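You operate a simulated robot arm through the tools that you are given. There is no shell and no other tool. Be economical: measure what you need, move in short steps, check, and stop when the job is done.

You run a simulated two-armed robot. Do the job below in one go: nothing can be reset, and whatever is moved stays where it is left.

TASK
Open the catch drawer, put the steel insert that says "4" from the blue table top in the inside of the catch drawer, then shut the drawer. Open the right-hand cabinet door, fetch the white banded block and set it on the upper shelf behind the right cabinet door and shut the door again. Take the fuse with the largest size on its label from the top of the steel plates and put it on the marked spot on the opener table. Any order will do.
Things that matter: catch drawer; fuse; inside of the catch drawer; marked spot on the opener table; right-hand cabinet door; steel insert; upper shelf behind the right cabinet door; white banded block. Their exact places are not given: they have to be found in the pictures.

Only the result counts: the job must be done as asked and must still hold three seconds after the hand-in. Knocking over, shifting, dropping, spilling or breaking anything else fails it.

THE ROBOT
Two 7-joint arms with two-finger parallel grippers on one trunk, on a base that drives. Base frame: it is fixed to the floor where the robot stands at the start and does not move with it; the origin is under the middle of the robot, x ahead of it, y to its left, z up. Lengths are in m, angles in degrees, forces in N, time in s.
The left shoulder is at the start at [0.06, 0.143, 0.801], the right one opposite. With the tool pointing down near the work surface each hand reaches from about 0.1 to 0.68 m from the robot's upright axis, wherever it stands, measured 20 degrees to its own side. Places, roughly: catch drawer [0.7, -0.2, 0.6]; fuse [2.5, 2, 0.5]; inside of the catch drawer [0.8, -0.3, 0.6]; marked spot on the opener table [1.3, 0.7, 0.7]; right-hand cabinet door [1.5, 1.3, 0.4]; steel insert [3, 3.25, 0.75]; upper shelf behind the right cabinet door [1.7, 1.2, 0.4]; white banded block [2.5, 2, 0.5]. Payload 1.57 kg a hand.
The tool frame of a hand sits at the grasp point between the pads (the TCP): z along the fingers, y along the line on which they close. The tips reach 0.03 m beyond it. Largest opening 0.11 m; finger width 0.024, thickness 0.012; the body of the gripper, 0.048 by 0.112 m, starts 0.078 m behind the TCP.
Orientation is told as [roll, pitch, yaw] about the base's x, y, z axes, in that order, counted from this pose: with the fingers straight down and closing along the base's y, the tool's x points along the base's -x, its y along +y and its z along -z.

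THE INTERFACE
- The arms move only by the tool step_arm. It takes "left_rows", "right_rows" or both (then of equal length, played together; a hand with none holds still); each is a list of rows, each a list of 3 entries, a list of its own where there are three numbers: the shift along the tool's x, y, z in m, then the turn, a rotation vector about the tool's x, y, z in degrees, then the gripper command, from -1 (fully open) to 1 (shut), values between in proportion. In form: [[[x, y, z], [ax, ay, az], gripper], ...]. A call has 1 to 10 rows; each row shifts and turns the commanded pose from where the row before left it, along the tool's axes as they then stand. Rows are played at 5 a second. More than 0.05 m and 8.6 degrees between two rows, or a gripper value outside its range, and nothing of the call is played. A pose out of reach is approached as far as the arm can. The call stops where the force on the tool passes 40 N (or 10 N more than at its start, if that is more) or the arm is blocked; 0.2 s more then pass. The fingers move at their own pace (about 0.045 m/s each) and stop on an object; they squeeze with about 26 N. The grip force told is the motor's: it shows also when the fingers shut on nothing. Time passes only in rows, and 0.2 s behind the last, so rows that do not move let the fingers close. It gives the time, the measured TCP pose, the force on the tool (base axes), the opening and the grip force at its end, in the units of the frame above (readings bear some noise), with the torque about the TCP (base axes, N m) and any sound that the robot's microphone picked up, and new pictures: "show" is both (left out), scene, wrist or none (wrist: the cameras of the hands that moved).
- Cameras (640 x 400 px; columns grow to the right, rows downward): "scene" is now at [0.0355, 0.0033, 1.4016]; the picture's right is [-0.07, -1.00, 0.00], its down [-0.85, 0.06, -0.52] and it looks along [0.52, -0.04, -0.85] (base axes); focal length 282 px, centre (320, 200). "left" rides on the left gripper at [0.07, -0.016, -0.141] in its tool frame; the picture's right is [0.23, 0.97, 0.00], its down [-0.86, 0.20, -0.48] and it looks along [-0.47, 0.11, 0.88] (tool axes); focal length 222 px, centre (320, 200). "right" rides on the right gripper at [0.07, 0.016, -0.141] in its tool frame; the picture's right is [-0.23, 0.97, 0.00], its down [-0.86, -0.20, -0.48] and it looks along [-0.47, -0.11, 0.88] (tool axes); focal length 222 px, centre (320, 200).
- slide_trunk(by): slides the trunk up (or, below 0, down) by that many m; the arms and the scene camera ride with it, the base frame stays. It gives what a move gives, with no picture.
- drive_base(legs): drives the robot by 1 to 6 legs, each [ahead, left, turn to the left] in m, m and degrees, along the robot's own axes; the way and the turn of a leg run together, so that a leg with both is an arc; at most 1.5 m and 180 degrees a leg. The arms and the cameras ride along, it lands a little off, and it stops where it bumps. It gives what a move gives, and a new picture of the scene camera.
- aim_head(pan, tilt): turns the head with the scene camera to pan (to the left, within 86 degrees either way) and tilt (down, from -29 to 69), counted from straight ahead of the robot. It gives what a move gives, and a new picture of the scene camera.
- probe_pixels(camera, pixels): for up to 12 pixels [column, row] of the newest picture of that camera ("zoom" is the newest enlarged one), the place [x, y, z] in the base frame of the surface seen there, good to about 0.002 m, but the place of the scene camera against the robot may be out by one fixed shift of up to 0.012 m in any direction. The clock stands still meanwhile.
- close_up(camera, box): a new picture of the part [left, top, right, bottom] of that camera's present view, enlarged. The clock stands still meanwhile.
- sign_off(): hands the job in; it is judged then, once.

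Keep the steps short. Do not move on a guess: measure, check each grasp and each placing, and mend mistakes. In all there are 110 turns and 260 pictures (those below and enlarged ones count). Leave the grippers open and the arms clear of the work at the hand-in unless told otherwise, and finish with a single line.

The tools are called after "Call:" by a JSON object that holds its "api" and its "payload". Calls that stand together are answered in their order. step_arm: Moves the arms, as the interface text tells. Its arguments: {"type":"object","properties":{"left_rows":{"type":"array"},"right_rows":{"type":"array"},"show":{"type":"string","enum":["both","scene","wrist","none"]}},"required":[]} The other tools are called the same way: slide_trunk (by) slides the trunk up or down; drive_base (legs) drives the base; aim_head (pan, tilt) turns the head that bears the scene camera; probe_pixels (camera, pixels) gives the place of the surface under pixels of a picture; close_up (camera, box) takes an enlarged picture of a part of a camera's view; sign_off () hands the job in.

At the start:

```text
time: 0.0
left_eef_pos: [0.4584, 0.1791, 0.8506]
left_tcp_rot: [0.0, 0.0, 0.1]
left_force: [-0.2, 0.1, 0.2]
left_torque: [0.0, 0.02, 0.03]
left_gripper_width: 0.1099
left_grip_force: 0.0
right_eef_pos: [0.5314, -0.2458, 0.8551]
right_tcp_rot: [-0.1, 0.0, 0.0]
right_force: [1.3, -0.5, -0.2]
right_torque: [0.01, 0.0, -0.01]
right_gripper_width: 0.1102
right_grip_force: 0.1
trunk travel left (down, up): [-0.4, 0.19]
robot x, y, heading: [0.0008, 0.0032, 0.1]
head pan, tilt: [-4.1, 58.7]
```

scene: 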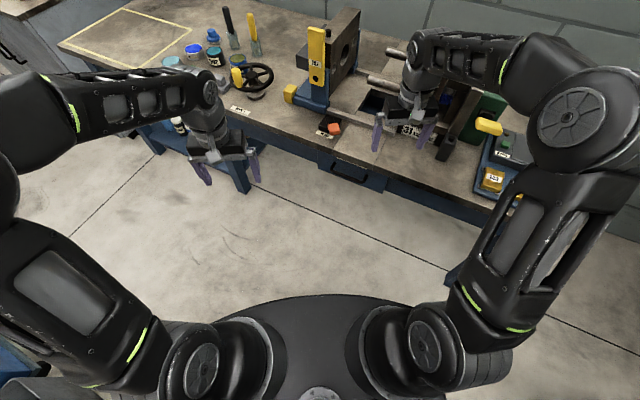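
right: 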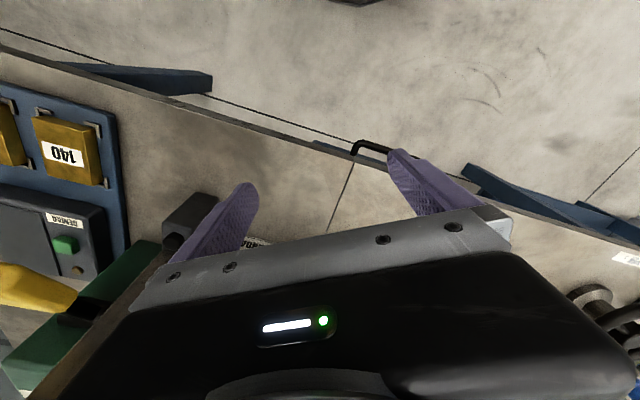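
left: 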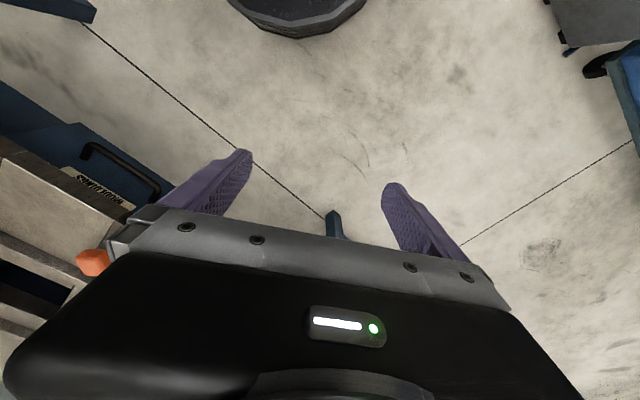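

I see a work table ahead with a drawer handle near (345,175). First I look around with the head.

Call:
{"api": "aim_head", "payload": {"pan": 40, "tilt": 25}}

Call:
{"api": "aim_head", "payload": {"pan": -10, "tilt": 40}}

```text
time: 1.1
left_eef_pos: [0.4582, 0.1798, 0.8497]
left_tcp_rot: [0.0, 0.0, 0.0]
left_force: [-0.1, 0.2, 1.0]
left_torque: [0.0, 0.02, -0.01]
left_gripper_width: 0.11
left_grip_force: 0.1
right_eef_pos: [0.5317, -0.2448, 0.8536]
right_tcp_rot: [0.0, 0.0, 0.0]
right_force: [0.0, 1.1, 0.4]
right_torque: [0.0, 0.03, 0.01]
right_gripper_width: 0.1101
right_grip_force: 0.1
trunk travel left (down, up): [-0.4, 0.19]
robot x, y, heading: [-0.0004, 0.0004, 0.0]
head pan, tilt: [40.0, 25.0]
```

scene: 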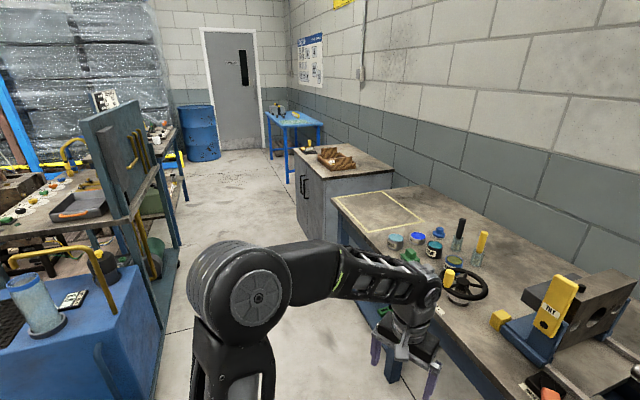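

```text
time: 2.3
left_eef_pos: [0.4579, 0.179, 0.8499]
left_tcp_rot: [-0.1, 0.0, 0.2]
left_force: [-0.2, -0.3, 0.4]
left_torque: [0.01, -0.01, -0.01]
left_gripper_width: 0.1103
left_grip_force: 0.1
right_eef_pos: [0.5313, -0.2453, 0.8546]
right_tcp_rot: [-0.1, 0.0, 0.0]
right_force: [0.2, -0.9, -0.6]
right_torque: [0.02, 0.01, -0.01]
right_gripper_width: 0.1099
right_grip_force: 0.0
trunk travel left (down, up): [-0.4, 0.19]
robot x, y, heading: [-0.0004, 0.0009, -0.0]
head pan, tilt: [-10.0, 40.0]
```

scene: 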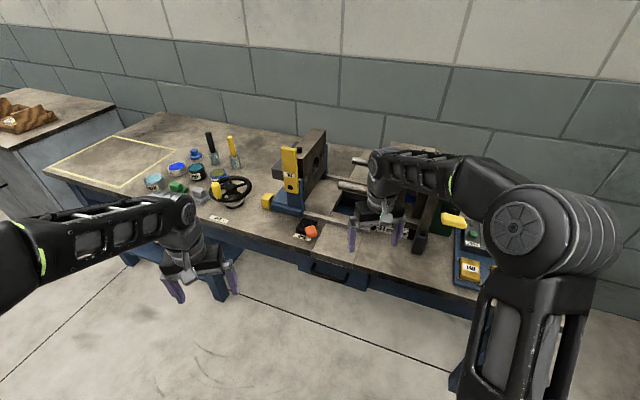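

The drawer handle shows at about (325,275). The yellow rectangle at (120,162) may be the marked spot. I zoom in and probe.

Call:
{"api": "close_up", "payload": {"camera": "scene", "box": [220, 160, 500, 335]}}

Call:
{"api": "probe_pixels", "payload": {"camera": "scene", "pixels": [[128, 136], [204, 148], [120, 186], [52, 172], [122, 160], [312, 268], [346, 279], [330, 276], [330, 256], [310, 232], [15, 120], [420, 250]]}}

Call:
{"api": "close_up", "payload": {"camera": "scene", "box": [30, 110, 350, 310]}}

```text
2.29 times, centred on (360, 248) of scene
```

zoom: 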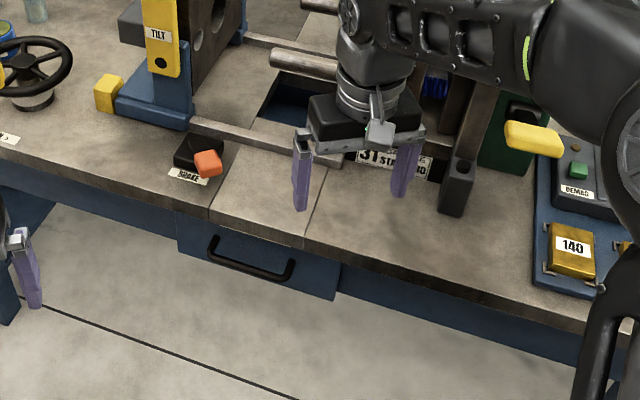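

```text
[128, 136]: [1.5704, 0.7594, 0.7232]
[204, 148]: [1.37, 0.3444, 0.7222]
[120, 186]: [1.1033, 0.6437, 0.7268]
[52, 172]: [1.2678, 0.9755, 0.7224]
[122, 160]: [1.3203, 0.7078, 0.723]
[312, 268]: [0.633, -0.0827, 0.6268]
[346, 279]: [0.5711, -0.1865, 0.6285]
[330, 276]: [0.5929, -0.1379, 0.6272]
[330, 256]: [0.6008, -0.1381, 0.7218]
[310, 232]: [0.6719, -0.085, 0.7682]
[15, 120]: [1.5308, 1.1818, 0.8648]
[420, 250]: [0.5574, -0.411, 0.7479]
```

```text
2.00 times, centred on (190, 210) of scene
```

zoom: 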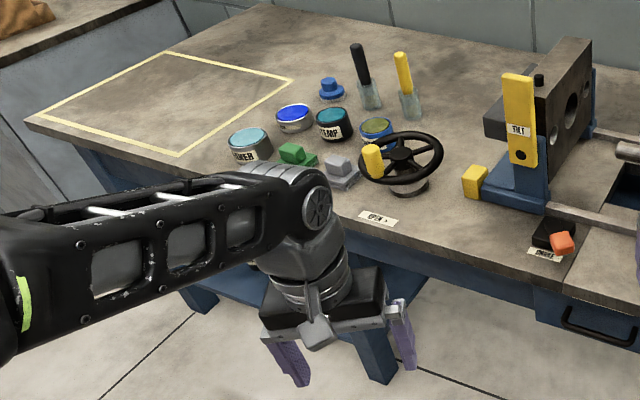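

The table front is turned: its normal runs along heading -26°. I back off a little, turn to face the drawer and sidestep left.

Call:
{"api": "drive_base", "payload": {"legs": [[-0.1, 0, 0], [0, 0, -26.2], [-0.03, 0.29, 0]]}}

Call:
{"api": "aim_head", "payload": {"pan": -10, "tilt": 52}}

```text
time: 6.4
left_eef_pos: [0.4931, 0.2399, 0.8502]
left_tcp_rot: [0.0, 0.0, -25.8]
left_force: [-0.2, 0.2, 0.3]
left_torque: [-0.02, -0.03, -0.01]
left_gripper_width: 0.11
left_grip_force: 0.0
right_eef_pos: [0.3757, -0.1743, 0.8528]
right_tcp_rot: [-0.1, 0.0, -25.8]
right_force: [0.2, 0.4, -0.1]
right_torque: [-0.03, 0.0, 0.01]
right_gripper_width: 0.1103
right_grip_force: 0.1
trunk travel left (down, up): [-0.4, 0.19]
robot x, y, heading: [0.0016, 0.2779, -26.0]
head pan, tilt: [-10.0, 40.0]
```

scene: 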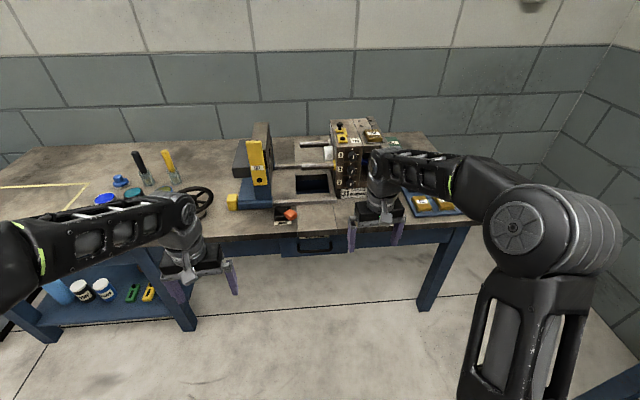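

```text
time: 7.1
left_eef_pos: [0.4921, 0.2404, 0.8503]
left_tcp_rot: [0.0, 0.0, -25.8]
left_force: [-0.5, -0.3, 0.0]
left_torque: [0.01, 0.04, 0.03]
left_gripper_width: 0.11
left_grip_force: 0.1
right_eef_pos: [0.3755, -0.1747, 0.8546]
right_tcp_rot: [-0.1, 0.0, -25.7]
right_force: [-0.4, 0.8, 0.8]
right_torque: [0.01, 0.0, 0.0]
right_gripper_width: 0.1099
right_grip_force: 0.0
trunk travel left (down, up): [-0.4, 0.19]
robot x, y, heading: [0.0004, 0.2732, -25.9]
head pan, tilt: [-10.0, 52.0]
```

scene: 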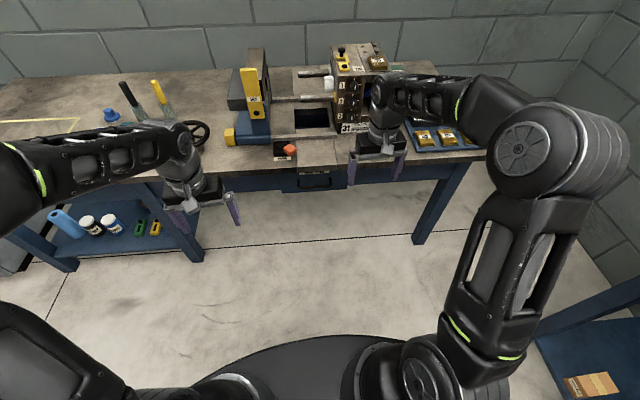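

Now facing the drawer. Close-up of the handle to measure it.

Call:
{"api": "close_up", "payload": {"camera": "scene", "box": [260, 135, 372, 205]}}

```text
5.71 times, centred on (316, 170) of scene
```

zoom: 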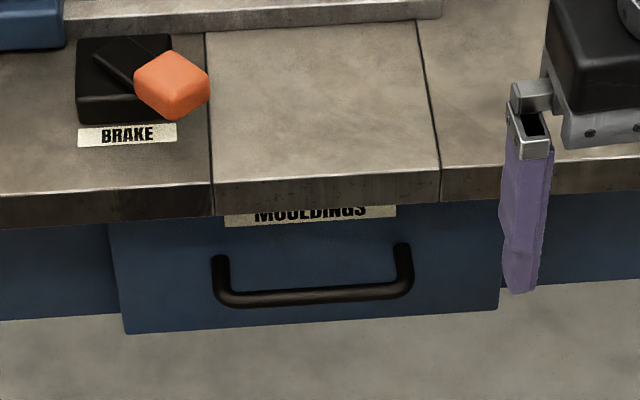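

Call:
{"api": "probe_pixels", "payload": {"camera": "zoom", "pixels": [[225, 298], [310, 296], [405, 286], [315, 255], [180, 290], [460, 290], [216, 262], [404, 248], [215, 205], [440, 193], [320, 190], [130, 320]]}}

Call:
{"api": "aim_head", "payload": {"pan": 60, "tilt": 30}}

Call:
{"api": "aim_head", "payload": {"pan": -8, "tilt": 50}}

```text
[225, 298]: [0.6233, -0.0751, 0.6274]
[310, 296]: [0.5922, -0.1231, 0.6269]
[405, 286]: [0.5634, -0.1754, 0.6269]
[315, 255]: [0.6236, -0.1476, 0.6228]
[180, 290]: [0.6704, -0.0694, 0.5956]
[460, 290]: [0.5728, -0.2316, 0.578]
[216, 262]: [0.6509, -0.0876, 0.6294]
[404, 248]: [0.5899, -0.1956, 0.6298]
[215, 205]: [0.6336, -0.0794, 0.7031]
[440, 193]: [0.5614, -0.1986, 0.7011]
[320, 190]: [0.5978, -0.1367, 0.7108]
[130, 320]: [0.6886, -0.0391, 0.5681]
```

```text
time: 8.5
left_eef_pos: [0.4936, 0.2398, 0.8501]
left_tcp_rot: [0.0, 0.0, -25.8]
left_force: [-0.1, 0.6, 0.6]
left_torque: [-0.03, -0.04, 0.02]
left_gripper_width: 0.1099
left_grip_force: 0.0
right_eef_pos: [0.3745, -0.1742, 0.854]
right_tcp_rot: [0.0, 0.0, -25.8]
right_force: [0.0, 0.2, -0.1]
right_torque: [0.03, 0.02, 0.02]
right_gripper_width: 0.11
right_grip_force: 0.1
trunk travel left (down, up): [-0.4, 0.19]
robot x, y, heading: [0.0009, 0.2764, -25.5]
head pan, tilt: [60.0, 30.0]
```

scene: 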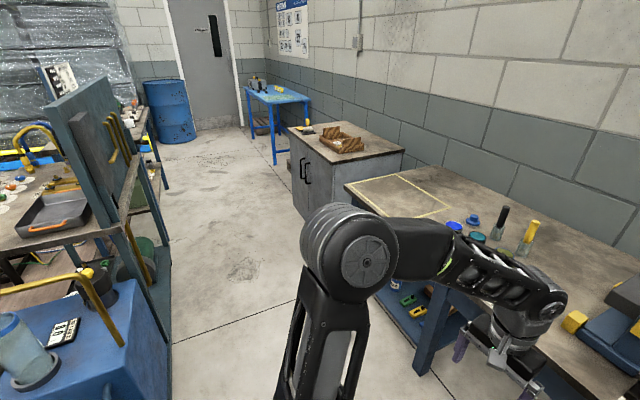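

```text
time: 9.9
left_eef_pos: [0.4926, 0.2403, 0.8498]
left_tcp_rot: [-0.1, 0.0, -25.8]
left_force: [-0.3, -0.3, 0.2]
left_torque: [0.02, 0.01, 0.01]
left_gripper_width: 0.11
left_grip_force: 0.0
right_eef_pos: [0.3747, -0.1757, 0.8549]
right_tcp_rot: [0.0, 0.0, -25.8]
right_force: [0.1, 0.1, 0.4]
right_torque: [0.02, -0.04, -0.01]
right_gripper_width: 0.1101
right_grip_force: 0.1
trunk travel left (down, up): [-0.4, 0.19]
robot x, y, heading: [0.0026, 0.2766, -25.9]
head pan, tilt: [-8.0, 50.0]
```

scene: 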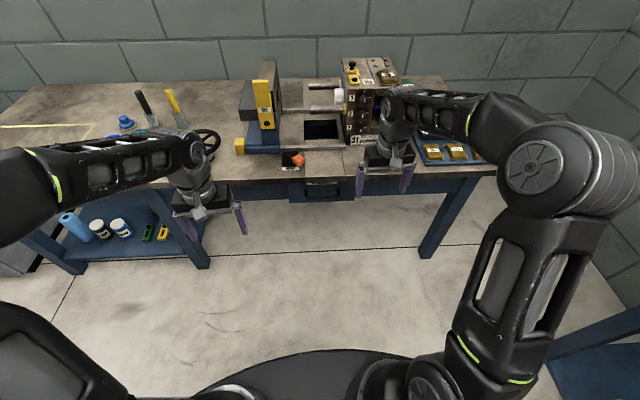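

The bar runs along heading -31°, at about (0.592,-0.123,0.622), 0.039 m off the front. I turn the right hand so that the fingers point level at it, closing up and down.

Call:
{"api": "step_arm", "payload": {"right_rows": [[[0, 0, 0], [5.115, -4.672, -4.672], -1], [[0, 0, 0], [5.115, -4.672, -4.672], -1], [[0, 0, 0], [5.115, -4.672, -4.672], -1], [[0, 0, 0], [5.115, -4.672, -4.672], -1], [[0, 0, 0], [5.115, -4.672, -4.672], -1], [[0, 0, 0], [5.115, -4.672, -4.672], -1], [[0, 0, 0], [5.115, -4.672, -4.672], -1]], "show": "none"}}

Call:
{"api": "step_arm", "payload": {"right_rows": [[[0, 0, 0], [5.115, -4.672, -4.672], -1], [[0, 0, 0], [5.115, -4.672, -4.672], -1], [[0, 0, 0], [5.115, -4.672, -4.672], -1], [[0, 0, 0], [5.115, -4.672, -4.672], -1], [[0, 0, 0], [5.115, -4.672, -4.672], -1], [[0, 0, 0], [5.115, -4.672, -4.672], -1], [[0, 0, 0], [5.115, -4.672, -4.672], -1], [[0, 0, 0], [0, 0, 0], -1], [[0, 0, 0], [0, 0, 0], -1]]}}

```text
time: 11.5
left_eef_pos: [0.4933, 0.2393, 0.8503]
left_tcp_rot: [0.0, -0.1, -25.8]
left_force: [-0.1, -0.5, -0.2]
left_torque: [0.02, 0.05, -0.02]
left_gripper_width: 0.1099
left_grip_force: 0.0
right_eef_pos: [0.3749, -0.1735, 0.8548]
right_tcp_rot: [-45.1, -18.2, 16.6]
right_force: [1.3, -0.9, -0.1]
right_torque: [-0.02, 0.0, -0.02]
right_gripper_width: 0.1101
right_grip_force: 0.0
trunk travel left (down, up): [-0.4, 0.19]
robot x, y, heading: [0.0023, 0.2768, -25.6]
head pan, tilt: [-8.0, 50.0]
```

```text
time: 13.5
left_eef_pos: [0.4924, 0.2391, 0.8498]
left_tcp_rot: [-0.1, 0.0, -25.8]
left_force: [-0.8, 1.2, -0.7]
left_torque: [0.0, 0.01, -0.02]
left_gripper_width: 0.1102
left_grip_force: 0.0
right_eef_pos: [0.3835, -0.1774, 0.8523]
right_tcp_rot: [-79.0, -8.4, 48.7]
right_force: [-0.8, -0.3, -0.2]
right_torque: [0.01, -0.01, 0.01]
right_gripper_width: 0.11
right_grip_force: 0.1
right hand out of reach, approached as far as the arm can: row 5, 6, 7
trunk travel left (down, up): [-0.4, 0.19]
robot x, y, heading: [0.0011, 0.2774, -25.8]
head pan, tilt: [-8.0, 50.0]
```

scene: 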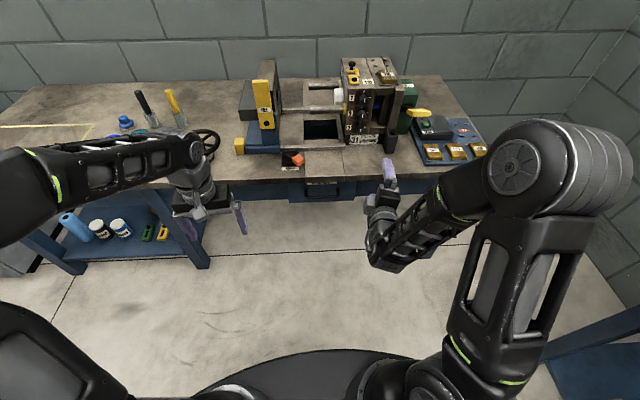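
right: 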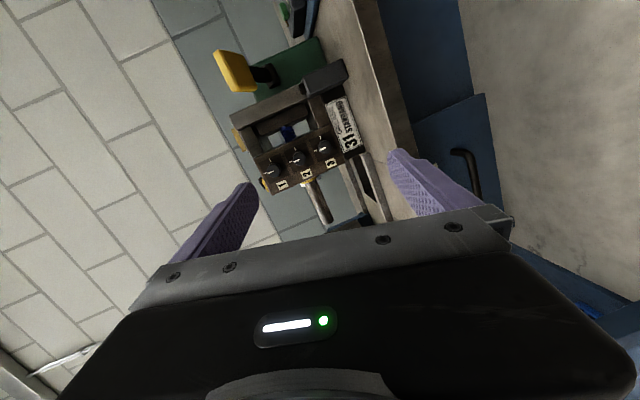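

Nearly there; the last 10° was at the arm's limit. I move to the pre-grasp spot 0.08 m in front of the bar, where reach should be better.

Call:
{"api": "step_arm", "payload": {"right_rows": [[[-0.026, 0.0387, 0.0132], [0, 0, 0], -1], [[-0.026, 0.0387, 0.0132], [0, 0, 0], -1], [[-0.026, 0.0387, 0.0132], [0, 0, 0], -1], [[-0.026, 0.0387, 0.0132], [0, 0, 0], -1], [[-0.026, 0.0387, 0.0132], [0, 0, 0], -1], [[-0.026, 0.0387, 0.0132], [0, 0, 0], -1], [[0, 0, 0], [0, 0, 0], -1]]}}

```text
time: 15.1
left_eef_pos: [0.4933, 0.2399, 0.8488]
left_tcp_rot: [0.1, 0.0, -25.8]
left_force: [-0.6, -0.7, 0.3]
left_torque: [0.01, 0.0, -0.01]
left_gripper_width: 0.11
left_grip_force: 0.0
right_eef_pos: [0.5315, -0.0573, 0.6331]
right_tcp_rot: [-78.9, -8.4, 48.7]
right_force: [-0.2, 0.3, 0.7]
right_torque: [-0.02, 0.0, 0.03]
right_gripper_width: 0.1102
right_grip_force: 0.0
trunk travel left (down, up): [-0.4, 0.19]
robot x, y, heading: [0.0037, 0.276, -26.1]
head pan, tilt: [-8.0, 50.0]
```

scene: 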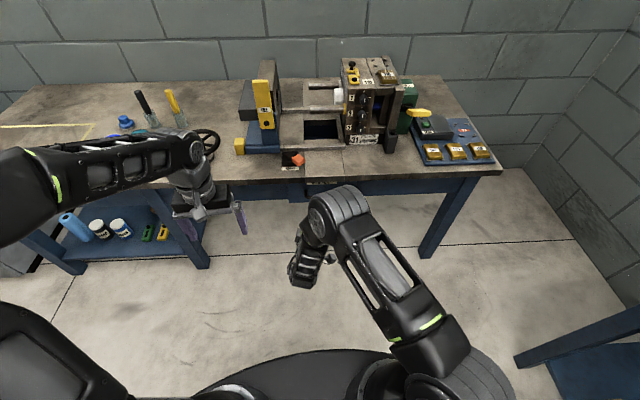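
right: 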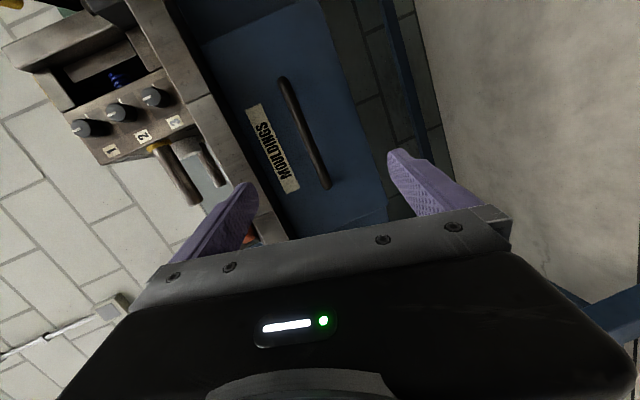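

The hand stayed at the reached orientation. I retry the remaining turn from here.

Call:
{"api": "step_arm", "payload": {"right_rows": [[[0, 0, 0], [3.4, -3.1, -3.1], -1], [[0, 0, 0], [3.4, -3.1, -3.1], -1], [[0, 0, 0], [3.4, -3.1, -3.1], -1], [[0, 0, 0], [0, 0, 0], -1]], "show": "wrist"}}

```text
time: 16.1
left_eef_pos: [0.4936, 0.2399, 0.8506]
left_tcp_rot: [0.1, 0.1, -25.8]
left_force: [0.3, 0.6, 0.4]
left_torque: [0.0, 0.0, 0.02]
left_gripper_width: 0.1102
left_grip_force: 0.0
right_eef_pos: [0.5334, -0.0571, 0.6346]
right_tcp_rot: [-90.0, -0.1, 58.9]
right_force: [-0.2, 0.8, 0.3]
right_torque: [-0.02, 0.01, -0.02]
right_gripper_width: 0.1104
right_grip_force: 0.0
trunk travel left (down, up): [-0.4, 0.19]
robot x, y, heading: [0.0049, 0.2796, -25.9]
head pan, tilt: [-8.0, 50.0]
```

right: 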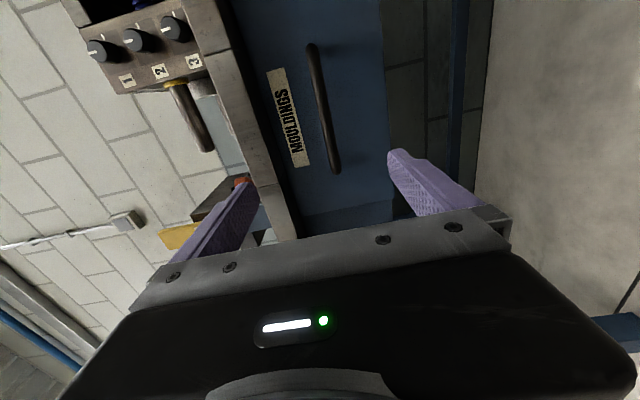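

Orientation is right now. I measure the bar with the right wrist camera.

Call:
{"api": "probe_pixels", "payload": {"camera": "right", "pixels": [[313, 60], [323, 110], [334, 160], [360, 110]]}}

```text
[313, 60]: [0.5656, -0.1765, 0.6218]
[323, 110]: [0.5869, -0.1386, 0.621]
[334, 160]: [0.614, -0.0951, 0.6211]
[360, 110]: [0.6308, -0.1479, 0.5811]
```

Bar centre is near (0.593,-0.124,0.621). I advance and close on it.

Call:
{"api": "step_arm", "payload": {"right_rows": [[[0.027, 0.0136, 0], [0, 0, 0], -1], [[0, 0, 0.04], [0, 0, 0], -1], [[0, 0, 0.043], [0, 0, 0], -1], [[0, 0, 0], [0, 0, 0], 1], [[0, 0, 0], [0, 0, 0], 1], [[0, 0, 0], [0, 0, 0], 1], [[0, 0, 0], [0, 0, 0], 1], [[0, 0, 0], [0, 0, 0], 1], [[0, 0, 0], [0, 0, 0], 1]], "show": "wrist"}}

```text
time: 18.1
left_eef_pos: [0.4937, 0.2401, 0.8492]
left_tcp_rot: [0.1, 0.0, -25.8]
left_force: [0.3, 1.0, 0.1]
left_torque: [-0.01, 0.0, -0.01]
left_gripper_width: 0.1099
left_grip_force: 0.0
right_eef_pos: [0.5913, -0.1241, 0.6208]
right_tcp_rot: [-89.8, 0.0, 58.9]
right_force: [-0.2, -0.4, -2.9]
right_torque: [0.02, 0.04, 0.03]
right_gripper_width: 0.0119
right_grip_force: 15.8
trunk travel left (down, up): [-0.4, 0.19]
robot x, y, heading: [0.0021, 0.2788, -25.6]
head pan, tilt: [-8.0, 50.0]
```

right: 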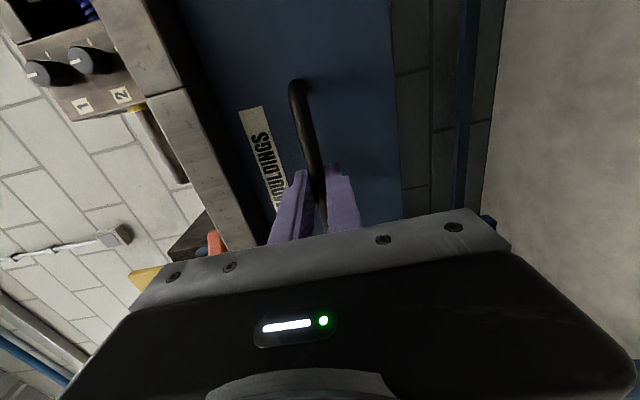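

The bar is gripped (0.012 m). I pull straight back.

Call:
{"api": "step_arm", "payload": {"right_rows": [[[0, 0, -0.02], [0, 0, 0], 1], [[0, 0, -0.03], [0, 0, 0], 1], [[0, 0, -0.03], [0, 0, 0], 1], [[0, 0, -0.03], [0, 0, 0], 1], [[0, 0, -0.03], [0, 0, 0], 1], [[0, 0, -0.03], [0, 0, 0], 1], [[0, 0, -0.02], [0, 0, 0], 1]], "show": "scene"}}

```text
time: 19.7
left_eef_pos: [0.4944, 0.2385, 0.8491]
left_tcp_rot: [-0.1, 0.0, -25.9]
left_force: [0.3, -0.5, 0.5]
left_torque: [0.01, 0.02, 0.03]
left_gripper_width: 0.1099
left_grip_force: 0.0
right_eef_pos: [0.4266, -0.0259, 0.6201]
right_tcp_rot: [-89.8, 0.0, 58.8]
right_force: [-2.4, -0.6, -10.0]
right_torque: [0.02, 0.21, 0.27]
right_gripper_width: 0.0116
right_grip_force: 28.7
trunk travel left (down, up): [-0.4, 0.19]
robot x, y, heading: [-0.0009, 0.2765, -25.9]
head pan, tilt: [-8.0, 50.0]
```

scene: 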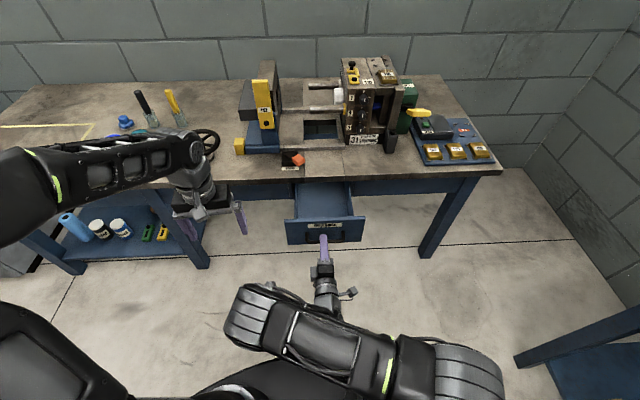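

The drawer is open by about 0.19 m. I release, back off, and look left for the route.

Call:
{"api": "step_arm", "payload": {"right_rows": [[[0, 0, 0], [0, 0, 0], -1], [[0, 0, 0], [0, 0, 0], -1], [[0, 0, 0], [0, 0, 0], -1], [[0, 0, -0.04], [0, 0, 0], -1], [[0, 0, -0.04], [0, 0, 0], -1]], "show": "none"}}

Call:
{"api": "aim_head", "payload": {"pan": 60, "tilt": 35}}

```text
time: 21.0
left_eef_pos: [0.4928, 0.2394, 0.8503]
left_tcp_rot: [0.0, 0.0, -25.8]
left_force: [-1.2, -0.5, -0.2]
left_torque: [0.01, 0.01, -0.03]
left_gripper_width: 0.1103
left_grip_force: 0.0
right_eef_pos: [0.4005, -0.0352, 0.6848]
right_tcp_rot: [-100.2, -0.1, 55.8]
right_force: [-0.6, -0.7, 0.8]
right_torque: [-0.01, -0.01, 0.0]
right_gripper_width: 0.1103
right_grip_force: 0.0
trunk travel left (down, up): [-0.4, 0.19]
robot x, y, heading: [0.0026, 0.2749, -25.8]
head pan, tilt: [-8.0, 50.0]
stopped in row 5 (right hand): the arm was blocked; the commanded pose is now the measured one
```

```text
time: 22.4
left_eef_pos: [0.4935, 0.24, 0.8499]
left_tcp_rot: [0.1, 0.0, -25.8]
left_force: [-0.2, 0.0, 0.9]
left_torque: [0.0, -0.02, 0.0]
left_gripper_width: 0.1101
left_grip_force: 0.1
right_eef_pos: [0.4009, -0.0368, 0.6835]
right_tcp_rot: [-100.3, -0.1, 55.9]
right_force: [0.4, 0.3, 0.0]
right_torque: [-0.01, 0.03, -0.02]
right_gripper_width: 0.1101
right_grip_force: 0.0
trunk travel left (down, up): [-0.4, 0.19]
robot x, y, heading: [0.0049, 0.2812, -25.6]
head pan, tilt: [60.0, 35.0]
```

scene: 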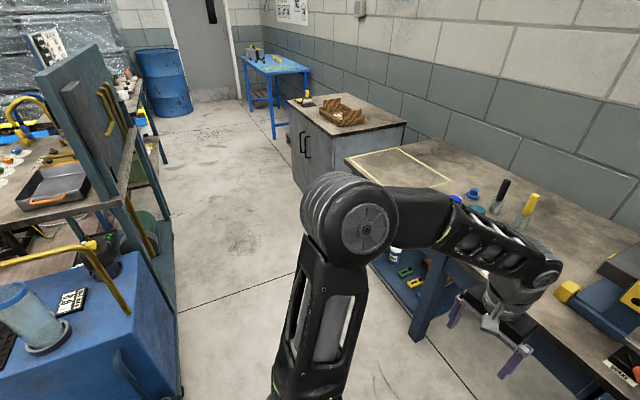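

The arm was blocked by itself while backing, so I will back the base instead. First I probe the route and cabinet.

Call:
{"api": "probe_pixels", "payload": {"camera": "scene", "pixels": [[180, 385], [178, 300], [135, 252], [165, 165], [292, 104], [325, 135], [405, 128], [303, 148], [308, 155], [240, 60], [305, 72], [275, 135]]}}

Call:
{"api": "drive_base", "payload": {"legs": [[-0.15, 0, 0]]}}

```text
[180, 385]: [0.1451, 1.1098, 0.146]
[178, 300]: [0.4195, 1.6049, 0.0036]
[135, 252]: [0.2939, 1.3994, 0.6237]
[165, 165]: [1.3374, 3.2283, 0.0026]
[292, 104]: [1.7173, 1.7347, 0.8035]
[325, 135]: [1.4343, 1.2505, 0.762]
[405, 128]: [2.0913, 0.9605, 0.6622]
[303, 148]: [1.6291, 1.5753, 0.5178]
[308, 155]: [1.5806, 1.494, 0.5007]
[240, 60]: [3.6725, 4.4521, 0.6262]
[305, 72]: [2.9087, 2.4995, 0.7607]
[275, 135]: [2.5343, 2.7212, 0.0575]
```

```text
time: 23.8
left_eef_pos: [0.3589, 0.3044, 0.8493]
left_tcp_rot: [0.0, 0.0, -25.8]
left_force: [-0.7, -0.4, 0.4]
left_torque: [-0.02, 0.0, -0.03]
left_gripper_width: 0.1101
left_grip_force: 0.0
right_eef_pos: [0.2672, 0.0296, 0.6851]
right_tcp_rot: [-100.3, -0.1, 55.9]
right_force: [-1.2, 0.3, -0.1]
right_torque: [-0.01, 0.0, -0.01]
right_gripper_width: 0.11
right_grip_force: 0.0
trunk travel left (down, up): [-0.4, 0.19]
robot x, y, heading: [-0.1317, 0.3433, -26.0]
head pan, tilt: [60.0, 35.0]
```

scene: 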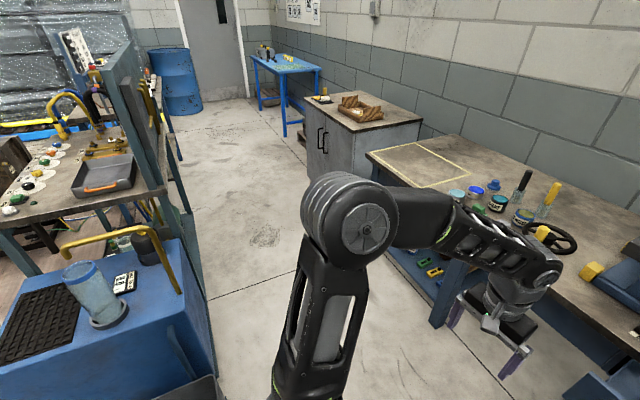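

The aisle is about 1 m wide between the crate/shelf line and the tables. The right door handle is near (1.58,1.49,0.50). I turn parallel and drive left along the aisle.

Call:
{"api": "drive_base", "payload": {"legs": [[0, 0, -4.8], [0.17, 0.45, 0], [0, 1.45, 0]]}}

Call:
{"api": "aim_head", "payload": {"pan": 0, "tilt": 50}}

```text
time: 33.5
left_eef_pos: [1.4086, 1.8226, 0.8495]
left_tcp_rot: [0.0, 0.1, -20.2]
left_force: [0.0, -0.1, 0.7]
left_torque: [0.0, -0.05, -0.02]
left_gripper_width: 0.1103
left_grip_force: 0.2
right_eef_pos: [1.3432, 1.5369, 0.685]
right_tcp_rot: [-100.3, -0.2, 61.3]
right_force: [0.3, -0.2, -0.2]
right_torque: [-0.04, -0.01, 0.01]
right_gripper_width: 0.11
right_grip_force: 0.1
trunk travel left (down, up): [-0.4, 0.19]
robot x, y, heading: [0.9203, 1.8123, -20.7]
head pan, tilt: [60.0, 35.0]
stopped in leg 3: the robot was blocked; the commanded pose is now the measured one
```

scene: 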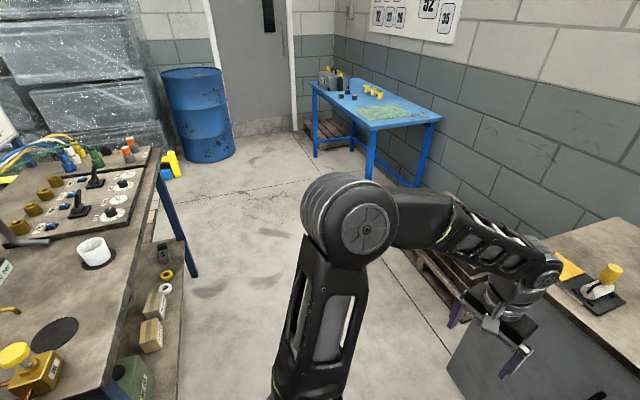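

```text
time: 34.8
left_eef_pos: [1.4096, 1.8208, 0.8502]
left_tcp_rot: [0.0, 0.0, -20.3]
left_force: [0.6, 0.5, 0.2]
left_torque: [0.01, 0.03, -0.01]
left_gripper_width: 0.1101
left_grip_force: 0.0
right_eef_pos: [1.344, 1.5384, 0.6862]
right_tcp_rot: [-100.4, -0.1, 61.3]
right_force: [0.0, 1.1, 0.2]
right_torque: [0.01, 0.0, 0.01]
right_gripper_width: 0.1098
right_grip_force: 0.2
trunk travel left (down, up): [-0.4, 0.19]
robot x, y, heading: [0.9143, 1.8131, -20.5]
head pan, tilt: [0.0, 50.0]
```

scene: 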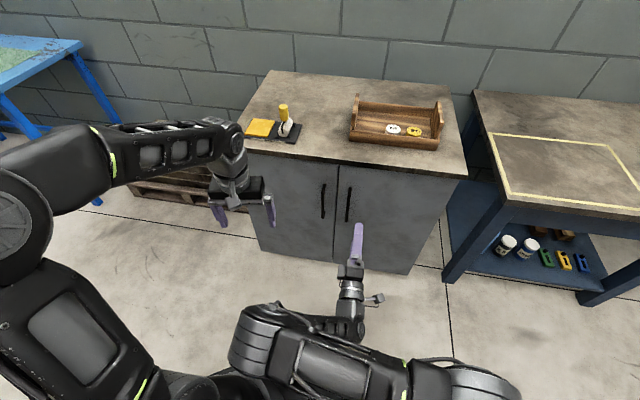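

The base brushed something behind-left (the bench legs likely), so I should stay nearer the cabinet. I look at the handles closely.

Call:
{"api": "close_up", "payload": {"camera": "scene", "box": [240, 130, 480, 280]}}

Call:
{"api": "probe_pixels", "payload": {"camera": "scene", "pixels": [[323, 185], [324, 215], [348, 190], [347, 220], [338, 200], [360, 210], [240, 140], [465, 176], [408, 272], [446, 182], [335, 262], [355, 170]]}}

Call:
{"api": "aim_head", "payload": {"pan": 86, "tilt": 45}}

```text
2.67 times, centred on (360, 205) of scene
```

zoom: 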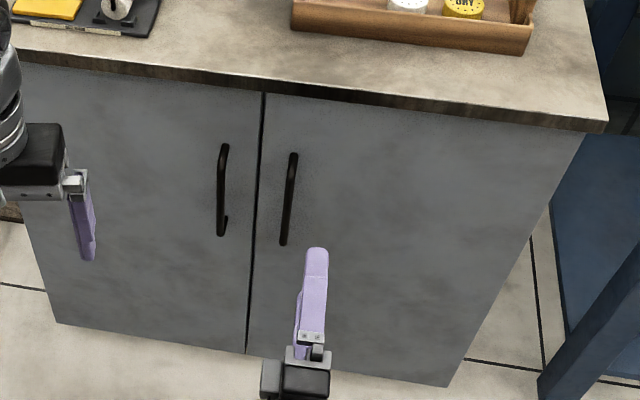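

```text
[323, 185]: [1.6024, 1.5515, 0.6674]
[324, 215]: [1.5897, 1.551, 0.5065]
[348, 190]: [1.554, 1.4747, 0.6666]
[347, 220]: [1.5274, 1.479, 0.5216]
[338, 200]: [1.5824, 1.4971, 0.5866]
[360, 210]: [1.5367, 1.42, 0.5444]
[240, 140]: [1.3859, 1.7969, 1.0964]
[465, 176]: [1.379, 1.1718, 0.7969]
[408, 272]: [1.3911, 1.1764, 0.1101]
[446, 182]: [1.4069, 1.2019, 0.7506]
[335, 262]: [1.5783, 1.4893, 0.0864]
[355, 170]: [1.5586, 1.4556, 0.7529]
```

```text
time: 36.4
left_eef_pos: [1.4082, 1.8215, 0.8494]
left_tcp_rot: [-0.1, 0.0, -20.4]
left_force: [0.5, 0.8, 0.2]
left_torque: [-0.02, 0.0, 0.04]
left_gripper_width: 0.11
left_grip_force: 0.1
right_eef_pos: [1.3445, 1.5369, 0.6857]
right_tcp_rot: [-100.3, -0.2, 61.4]
right_force: [0.3, 0.1, 0.1]
right_torque: [0.02, 0.01, -0.02]
right_gripper_width: 0.1098
right_grip_force: 0.1
trunk travel left (down, up): [-0.4, 0.19]
robot x, y, heading: [0.9167, 1.8123, -20.5]
head pan, tilt: [85.9, 45.0]
```

scene: 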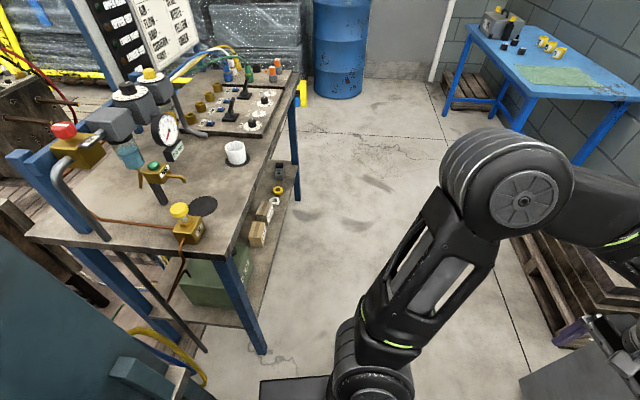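

I straighten the base to face the cabinet, a bit closer.

Call:
{"api": "drive_base", "payload": {"legs": [[0.08, 0, 0], [0, 0.1, 0], [0, 0, -10.2]]}}

Call:
{"api": "aim_head", "payload": {"pan": 0, "tilt": 50}}

```text
time: 38.9
left_eef_pos: [1.5148, 1.7994, 0.8504]
left_tcp_rot: [0.0, 0.1, -30.7]
left_force: [0.2, 0.9, -0.3]
left_torque: [-0.01, 0.0, 0.02]
left_gripper_width: 0.1098
left_grip_force: 0.0
right_eef_pos: [1.3997, 1.5329, 0.6839]
right_tcp_rot: [-100.4, -0.2, 50.8]
right_force: [1.2, -0.3, 0.1]
right_torque: [0.01, 0.01, -0.01]
right_gripper_width: 0.1101
right_grip_force: 0.1
trunk travel left (down, up): [-0.4, 0.19]
robot x, y, heading: [1.0288, 1.8779, -30.9]
head pan, tilt: [85.9, 45.0]
```

scene: 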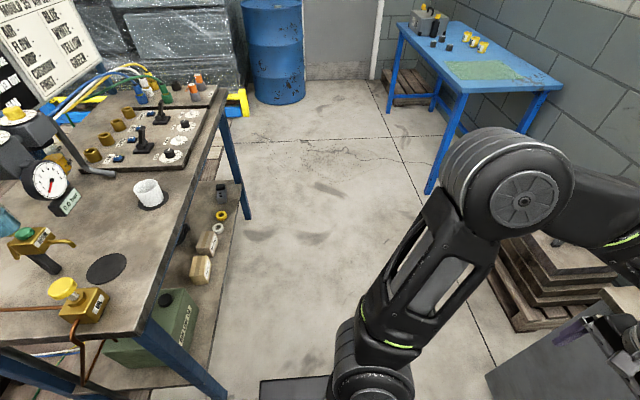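

```text
time: 40.5
left_eef_pos: [1.5152, 1.8001, 0.8487]
left_tcp_rot: [0.0, 0.0, -30.7]
left_force: [1.1, 1.1, -0.8]
left_torque: [-0.02, 0.0, -0.01]
left_gripper_width: 0.11
left_grip_force: 0.0
right_eef_pos: [1.3996, 1.5321, 0.6842]
right_tcp_rot: [-100.3, -0.3, 51.0]
right_force: [-0.5, -0.3, -0.1]
right_torque: [-0.02, -0.02, 0.03]
right_gripper_width: 0.1101
right_grip_force: 0.1
trunk travel left (down, up): [-0.4, 0.19]
robot x, y, heading: [1.0293, 1.8785, -30.5]
head pan, tilt: [0.0, 50.0]
```

scene: 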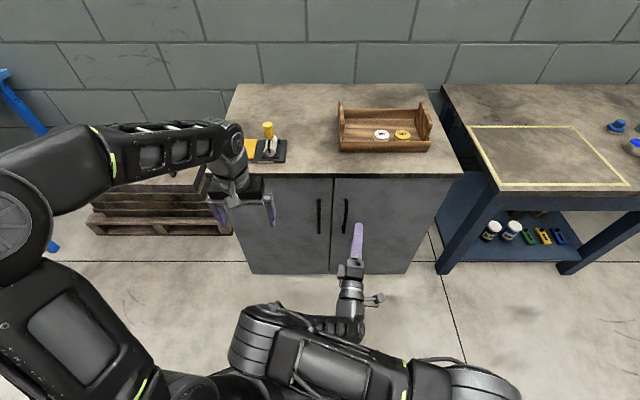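

Base is well placed. I roll the right hand so the fingers close sideways on the vertical bar.

Call:
{"api": "step_arm", "payload": {"right_rows": [[[0, 0, 0], [-1.45, 0.16, 8.3], -1], [[0, 0, 0], [-1.45, 0.16, 8.3], -1], [[0, 0, 0], [-1.45, 0.16, 8.3], -1], [[0, 0, 0], [-1.45, 0.16, 8.3], -1], [[0, 0, 0], [-1.45, 0.16, 8.3], -1], [[0, 0, 0], [-1.45, 0.16, 8.3], -1], [[0, 0, 0], [-1.45, 0.16, 8.3], -1], [[0, 0, 0], [-1.45, 0.16, 8.3], -1], [[0, 0, 0], [-1.45, 0.16, 8.3], -1], [[0, 0, 0], [0, 0, 7.3], -1]], "show": "none"}}

Call:
{"api": "step_arm", "payload": {"right_rows": [[[0, 0, 0], [0, 0, 8.3], -1], [[0, 0, 0], [0, 0, 0], -1], [[0, 0, 0], [0, 0, 0], -1]]}}

```text
time: 42.7
left_eef_pos: [1.5151, 1.7994, 0.8495]
left_tcp_rot: [0.1, 0.1, -30.6]
left_force: [0.7, -0.1, -0.3]
left_torque: [-0.02, 0.03, 0.0]
left_gripper_width: 0.1101
left_grip_force: 0.1
right_eef_pos: [1.5416, 1.5938, 0.7227]
right_tcp_rot: [-85.3, -81.4, 52.2]
right_force: [-0.4, -0.4, 0.1]
right_torque: [0.0, -0.01, 0.03]
right_gripper_width: 0.1103
right_grip_force: 0.0
right hand out of reach, approached as far as the arm can: row 6, 7, 8, 9, 10
trunk travel left (down, up): [-0.4, 0.19]
robot x, y, heading: [1.0304, 1.8768, -30.5]
head pan, tilt: [0.0, 50.0]
```

```text
time: 43.5
left_eef_pos: [1.5148, 1.7989, 0.8494]
left_tcp_rot: [0.0, 0.0, -30.7]
left_force: [-0.2, 0.4, -0.3]
left_torque: [-0.01, 0.0, 0.01]
left_gripper_width: 0.1098
left_grip_force: 0.0
right_eef_pos: [1.5719, 1.5986, 0.7364]
right_tcp_rot: [-11.0, -89.3, -22.0]
right_force: [0.7, -0.5, -0.3]
right_torque: [0.01, -0.01, -0.01]
right_gripper_width: 0.11
right_grip_force: 0.1
right hand out of reach, approached as far as the arm can: row 1
trunk travel left (down, up): [-0.4, 0.19]
robot x, y, heading: [1.0299, 1.8803, -30.9]
head pan, tilt: [0.0, 50.0]
```

scene: 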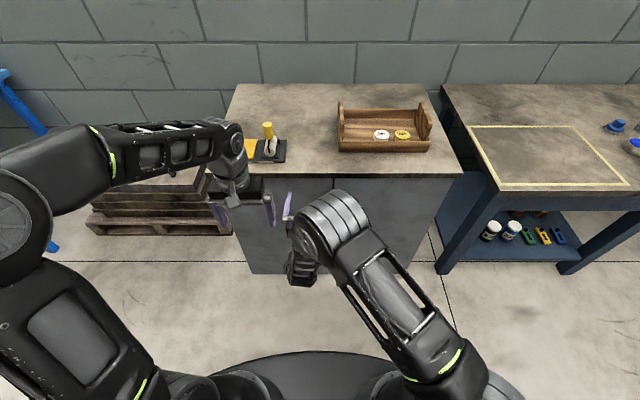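
right: 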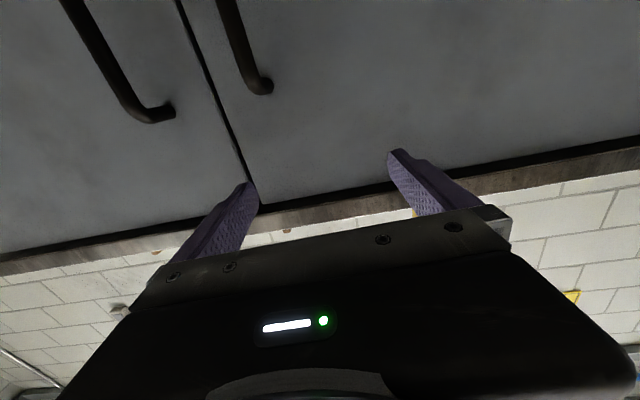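

The hand now points at the doors with sideways closing. I pull back and move in front of the right bar.

Call:
{"api": "step_arm", "payload": {"right_rows": [[[0, 0, -0.045], [0, 0, 0], -1], [[0.034, -0.0316, -0.0045], [0, 0, 0], -1], [[0.034, -0.0316, -0.0045], [0, 0, 0], -1], [[0.034, -0.0316, -0.0045], [0, 0, 0], -1], [[0.034, -0.0316, -0.0045], [0, 0, 0], -1], [[0, 0, 0], [0, 0, 0], -1]]}}

```text
time: 44.6
left_eef_pos: [1.515, 1.7995, 0.8489]
left_tcp_rot: [0.0, 0.2, -30.6]
left_force: [0.5, 0.3, -0.3]
left_torque: [0.0, 0.03, 0.02]
left_gripper_width: 0.1101
left_grip_force: 0.1
right_eef_pos: [1.5961, 1.5682, 0.6618]
right_tcp_rot: [136.5, -89.2, -169.0]
right_force: [-10.6, 4.6, 7.6]
right_torque: [0.28, -0.27, 0.61]
right_gripper_width: 0.108
right_grip_force: 0.1
right hand out of reach, approached as far as the arm can: row 1, 2, 3, 4, 5
trunk travel left (down, up): [-0.4, 0.19]
robot x, y, heading: [1.0275, 1.8744, -30.6]
head pan, tilt: [0.0, 50.0]
stopped in row 5 (right hand): the force on the tool passed its limit (the readings are from after the stop); the commanded pose is now the measured one
```

scene: 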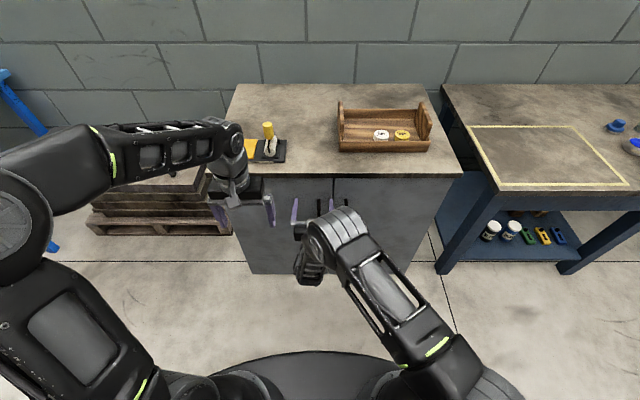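
right: 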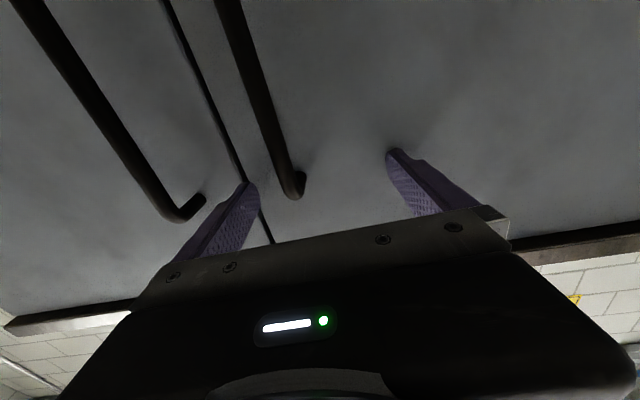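

In this arm shape the hand cannot come back far enough, and the tips touched the door. I back the base a touch and return the hand to fingers-down, to try a better arm shape.

Call:
{"api": "drive_base", "payload": {"legs": [[-0.05, 0, 0]]}}

Call:
{"api": "step_arm", "payload": {"right_rows": [[[0, 0, 0], [0, 8.5, 0], -1], [[0, 0, 0], [0, 8.5, 0], -1], [[0, 0, 0], [0, 8.5, 0], -1], [[0, 0, 0], [0, 8.5, 0], -1], [[0, 0, 0], [0, 8.5, 0], -1], [[0, 0, 0], [0, 8.5, 0], -1], [[0, 0, 0], [0, 8.5, 0], -1], [[0, 0, 0], [0, 8.5, 0], -1], [[0, 0, 0], [0, 8.5, 0], -1], [[0, 0, 0], [0, 8.5, 0], -1]]}}

```text
time: 45.6
left_eef_pos: [1.4707, 1.8261, 0.8498]
left_tcp_rot: [0.0, 0.0, -30.8]
left_force: [-0.5, -0.7, 0.1]
left_torque: [0.0, 0.02, 0.03]
left_gripper_width: 0.11
left_grip_force: 0.0
right_eef_pos: [1.5522, 1.5938, 0.6628]
right_tcp_rot: [134.5, -89.4, -167.0]
right_force: [-1.0, -1.3, 0.9]
right_torque: [-0.04, 0.01, 0.01]
right_gripper_width: 0.1099
right_grip_force: 0.1
trunk travel left (down, up): [-0.4, 0.19]
robot x, y, heading: [0.9882, 1.9042, -30.8]
head pan, tilt: [0.0, 50.0]
```

scene: 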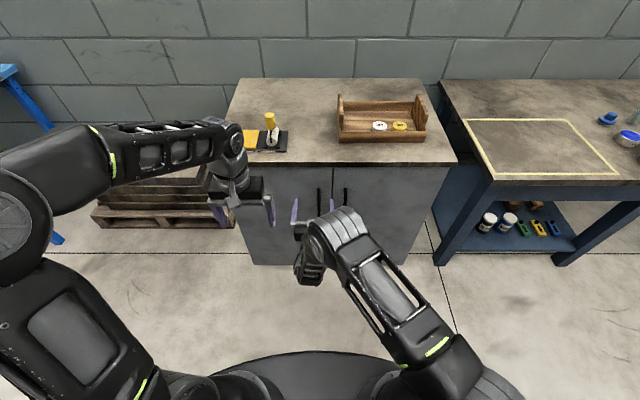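

```text
time: 47.8
left_eef_pos: [1.4722, 1.8258, 0.8494]
left_tcp_rot: [0.0, 0.1, -30.7]
left_force: [0.1, 1.3, -0.6]
left_torque: [0.01, -0.02, 0.02]
left_gripper_width: 0.1101
left_grip_force: 0.2
right_eef_pos: [1.5525, 1.5934, 0.6615]
right_tcp_rot: [0.5, -5.2, -32.6]
right_force: [1.0, -0.3, 0.1]
right_torque: [0.02, -0.03, 0.01]
right_gripper_width: 0.11
right_grip_force: 0.0
trunk travel left (down, up): [-0.4, 0.19]
robot x, y, heading: [0.9893, 1.9098, -30.4]
head pan, tilt: [0.0, 50.0]
```

scene: 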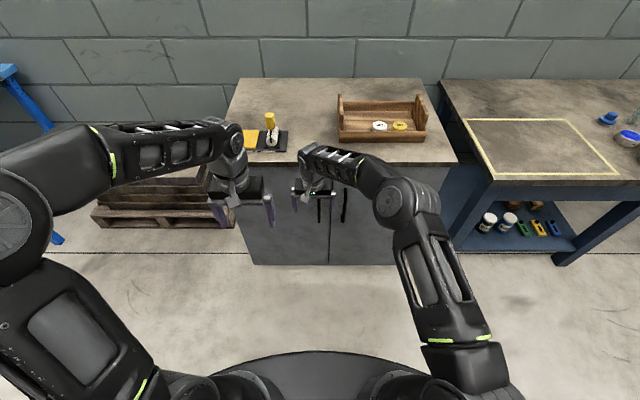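
right: 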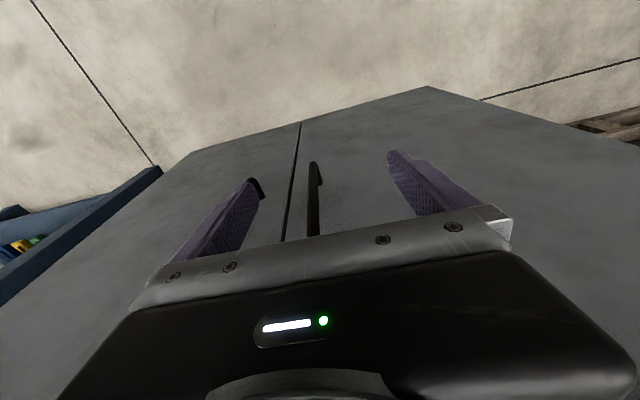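

Now the elbow is out and the hand has room. I will grip the vertical bar with fingers tilted about 50°, so I tilt and shift right to the right bar.

Call:
{"api": "step_arm", "payload": {"right_rows": [[[0.02, -0.018, 0], [0, -8, 0], -1], [[0.01, -0.019, 0], [0, -8, 0], -1], [[0.005, -0.019, 0], [0, -8, 0], -1], [[0, -0.019, 0], [0, -8, 0], -1], [[0, -0.019, 0], [0, -8, 0], -1], [[0, -0.018, 0], [0, -8, 0], -1], [[0, 0, 0], [0, 0, 0], -1]]}}

```text
time: 49.4
left_eef_pos: [1.472, 1.8251, 0.8489]
left_tcp_rot: [-0.1, 0.1, -30.7]
left_force: [0.0, -0.1, -0.4]
left_torque: [0.02, 0.03, -0.02]
left_gripper_width: 0.11
left_grip_force: 0.1
right_eef_pos: [1.4636, 1.5163, 0.654]
right_tcp_rot: [0.6, -53.5, -32.9]
right_force: [-0.1, 1.1, 0.3]
right_torque: [0.05, 0.02, -0.03]
right_gripper_width: 0.1101
right_grip_force: 0.0
trunk travel left (down, up): [-0.4, 0.19]
robot x, y, heading: [0.9833, 1.905, -30.7]
head pan, tilt: [0.0, 50.0]
```

scene: 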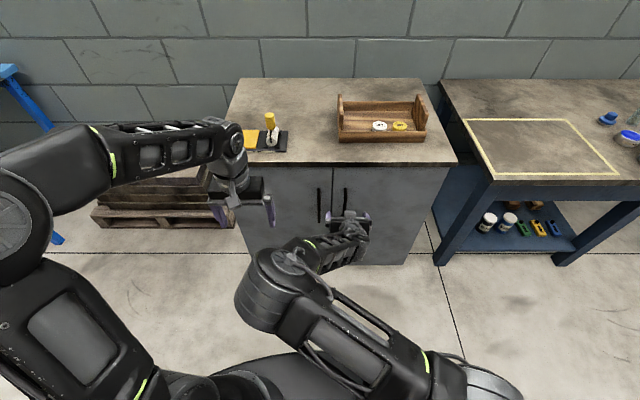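
right: 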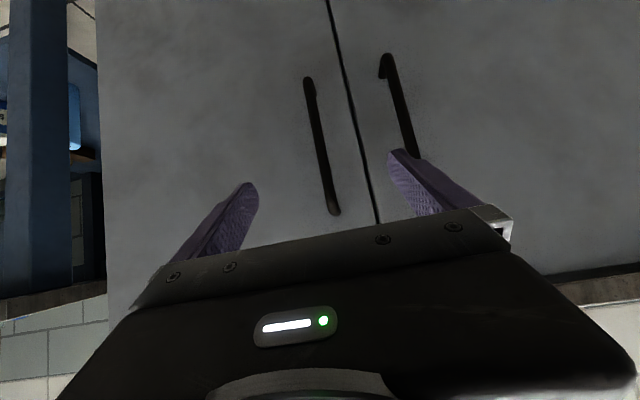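

The right door's bar shows at (310,90)-(333,210). I probe it.

Call:
{"api": "probe_pixels", "payload": {"camera": "right", "pixels": [[311, 90], [319, 140], [328, 185], [335, 210], [280, 150], [360, 150]]}}

```text
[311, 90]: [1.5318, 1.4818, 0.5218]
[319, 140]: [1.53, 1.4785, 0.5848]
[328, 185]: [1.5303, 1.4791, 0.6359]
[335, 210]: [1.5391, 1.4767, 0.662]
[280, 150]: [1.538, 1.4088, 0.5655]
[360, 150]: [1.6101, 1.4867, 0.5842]
```

The lateral position is right. I advance about 0.09 m along the fingers and close.

Call:
{"api": "step_arm", "payload": {"right_rows": [[[0.003, 0, 0.045], [0, 0, 0], -1], [[0.004, 0.001, 0.044], [0, 0, 0], -1], [[0, 0, 0], [0, 0, 0], 1], [[0, 0, 0], [0, 0, 0], 1], [[0, 0, 0], [0, 0, 0], 1], [[0, 0, 0], [0, 0, 0], 1], [[0, 0, 0], [0, 0, 0], 1], [[0, 0, 0], [0, 0, 0], 1]], "show": "wrist"}}

```text
time: 51.2
left_eef_pos: [1.4724, 1.8256, 0.8487]
left_tcp_rot: [0.0, 0.0, -30.6]
left_force: [0.9, -0.8, -0.1]
left_torque: [-0.01, -0.02, 0.02]
left_gripper_width: 0.1101
left_grip_force: 0.0
right_eef_pos: [1.5221, 1.4822, 0.5939]
right_tcp_rot: [0.7, -53.3, -32.8]
right_force: [2.2, 5.1, -0.3]
right_torque: [-0.4, 0.08, 0.03]
right_gripper_width: 0.0122
right_grip_force: 16.0
trunk travel left (down, up): [-0.4, 0.19]
robot x, y, heading: [0.9864, 1.9044, -30.4]
head pan, tilt: [0.0, 50.0]
```

right: 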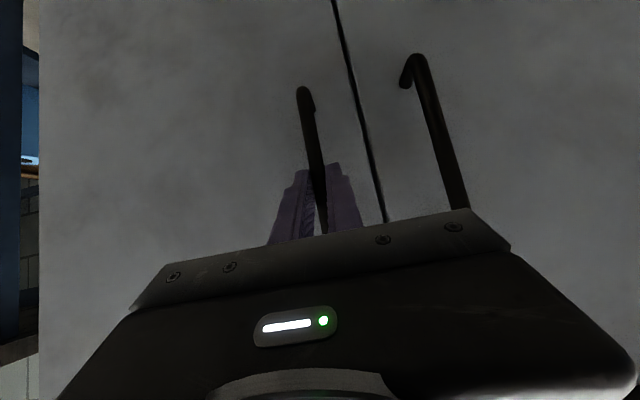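

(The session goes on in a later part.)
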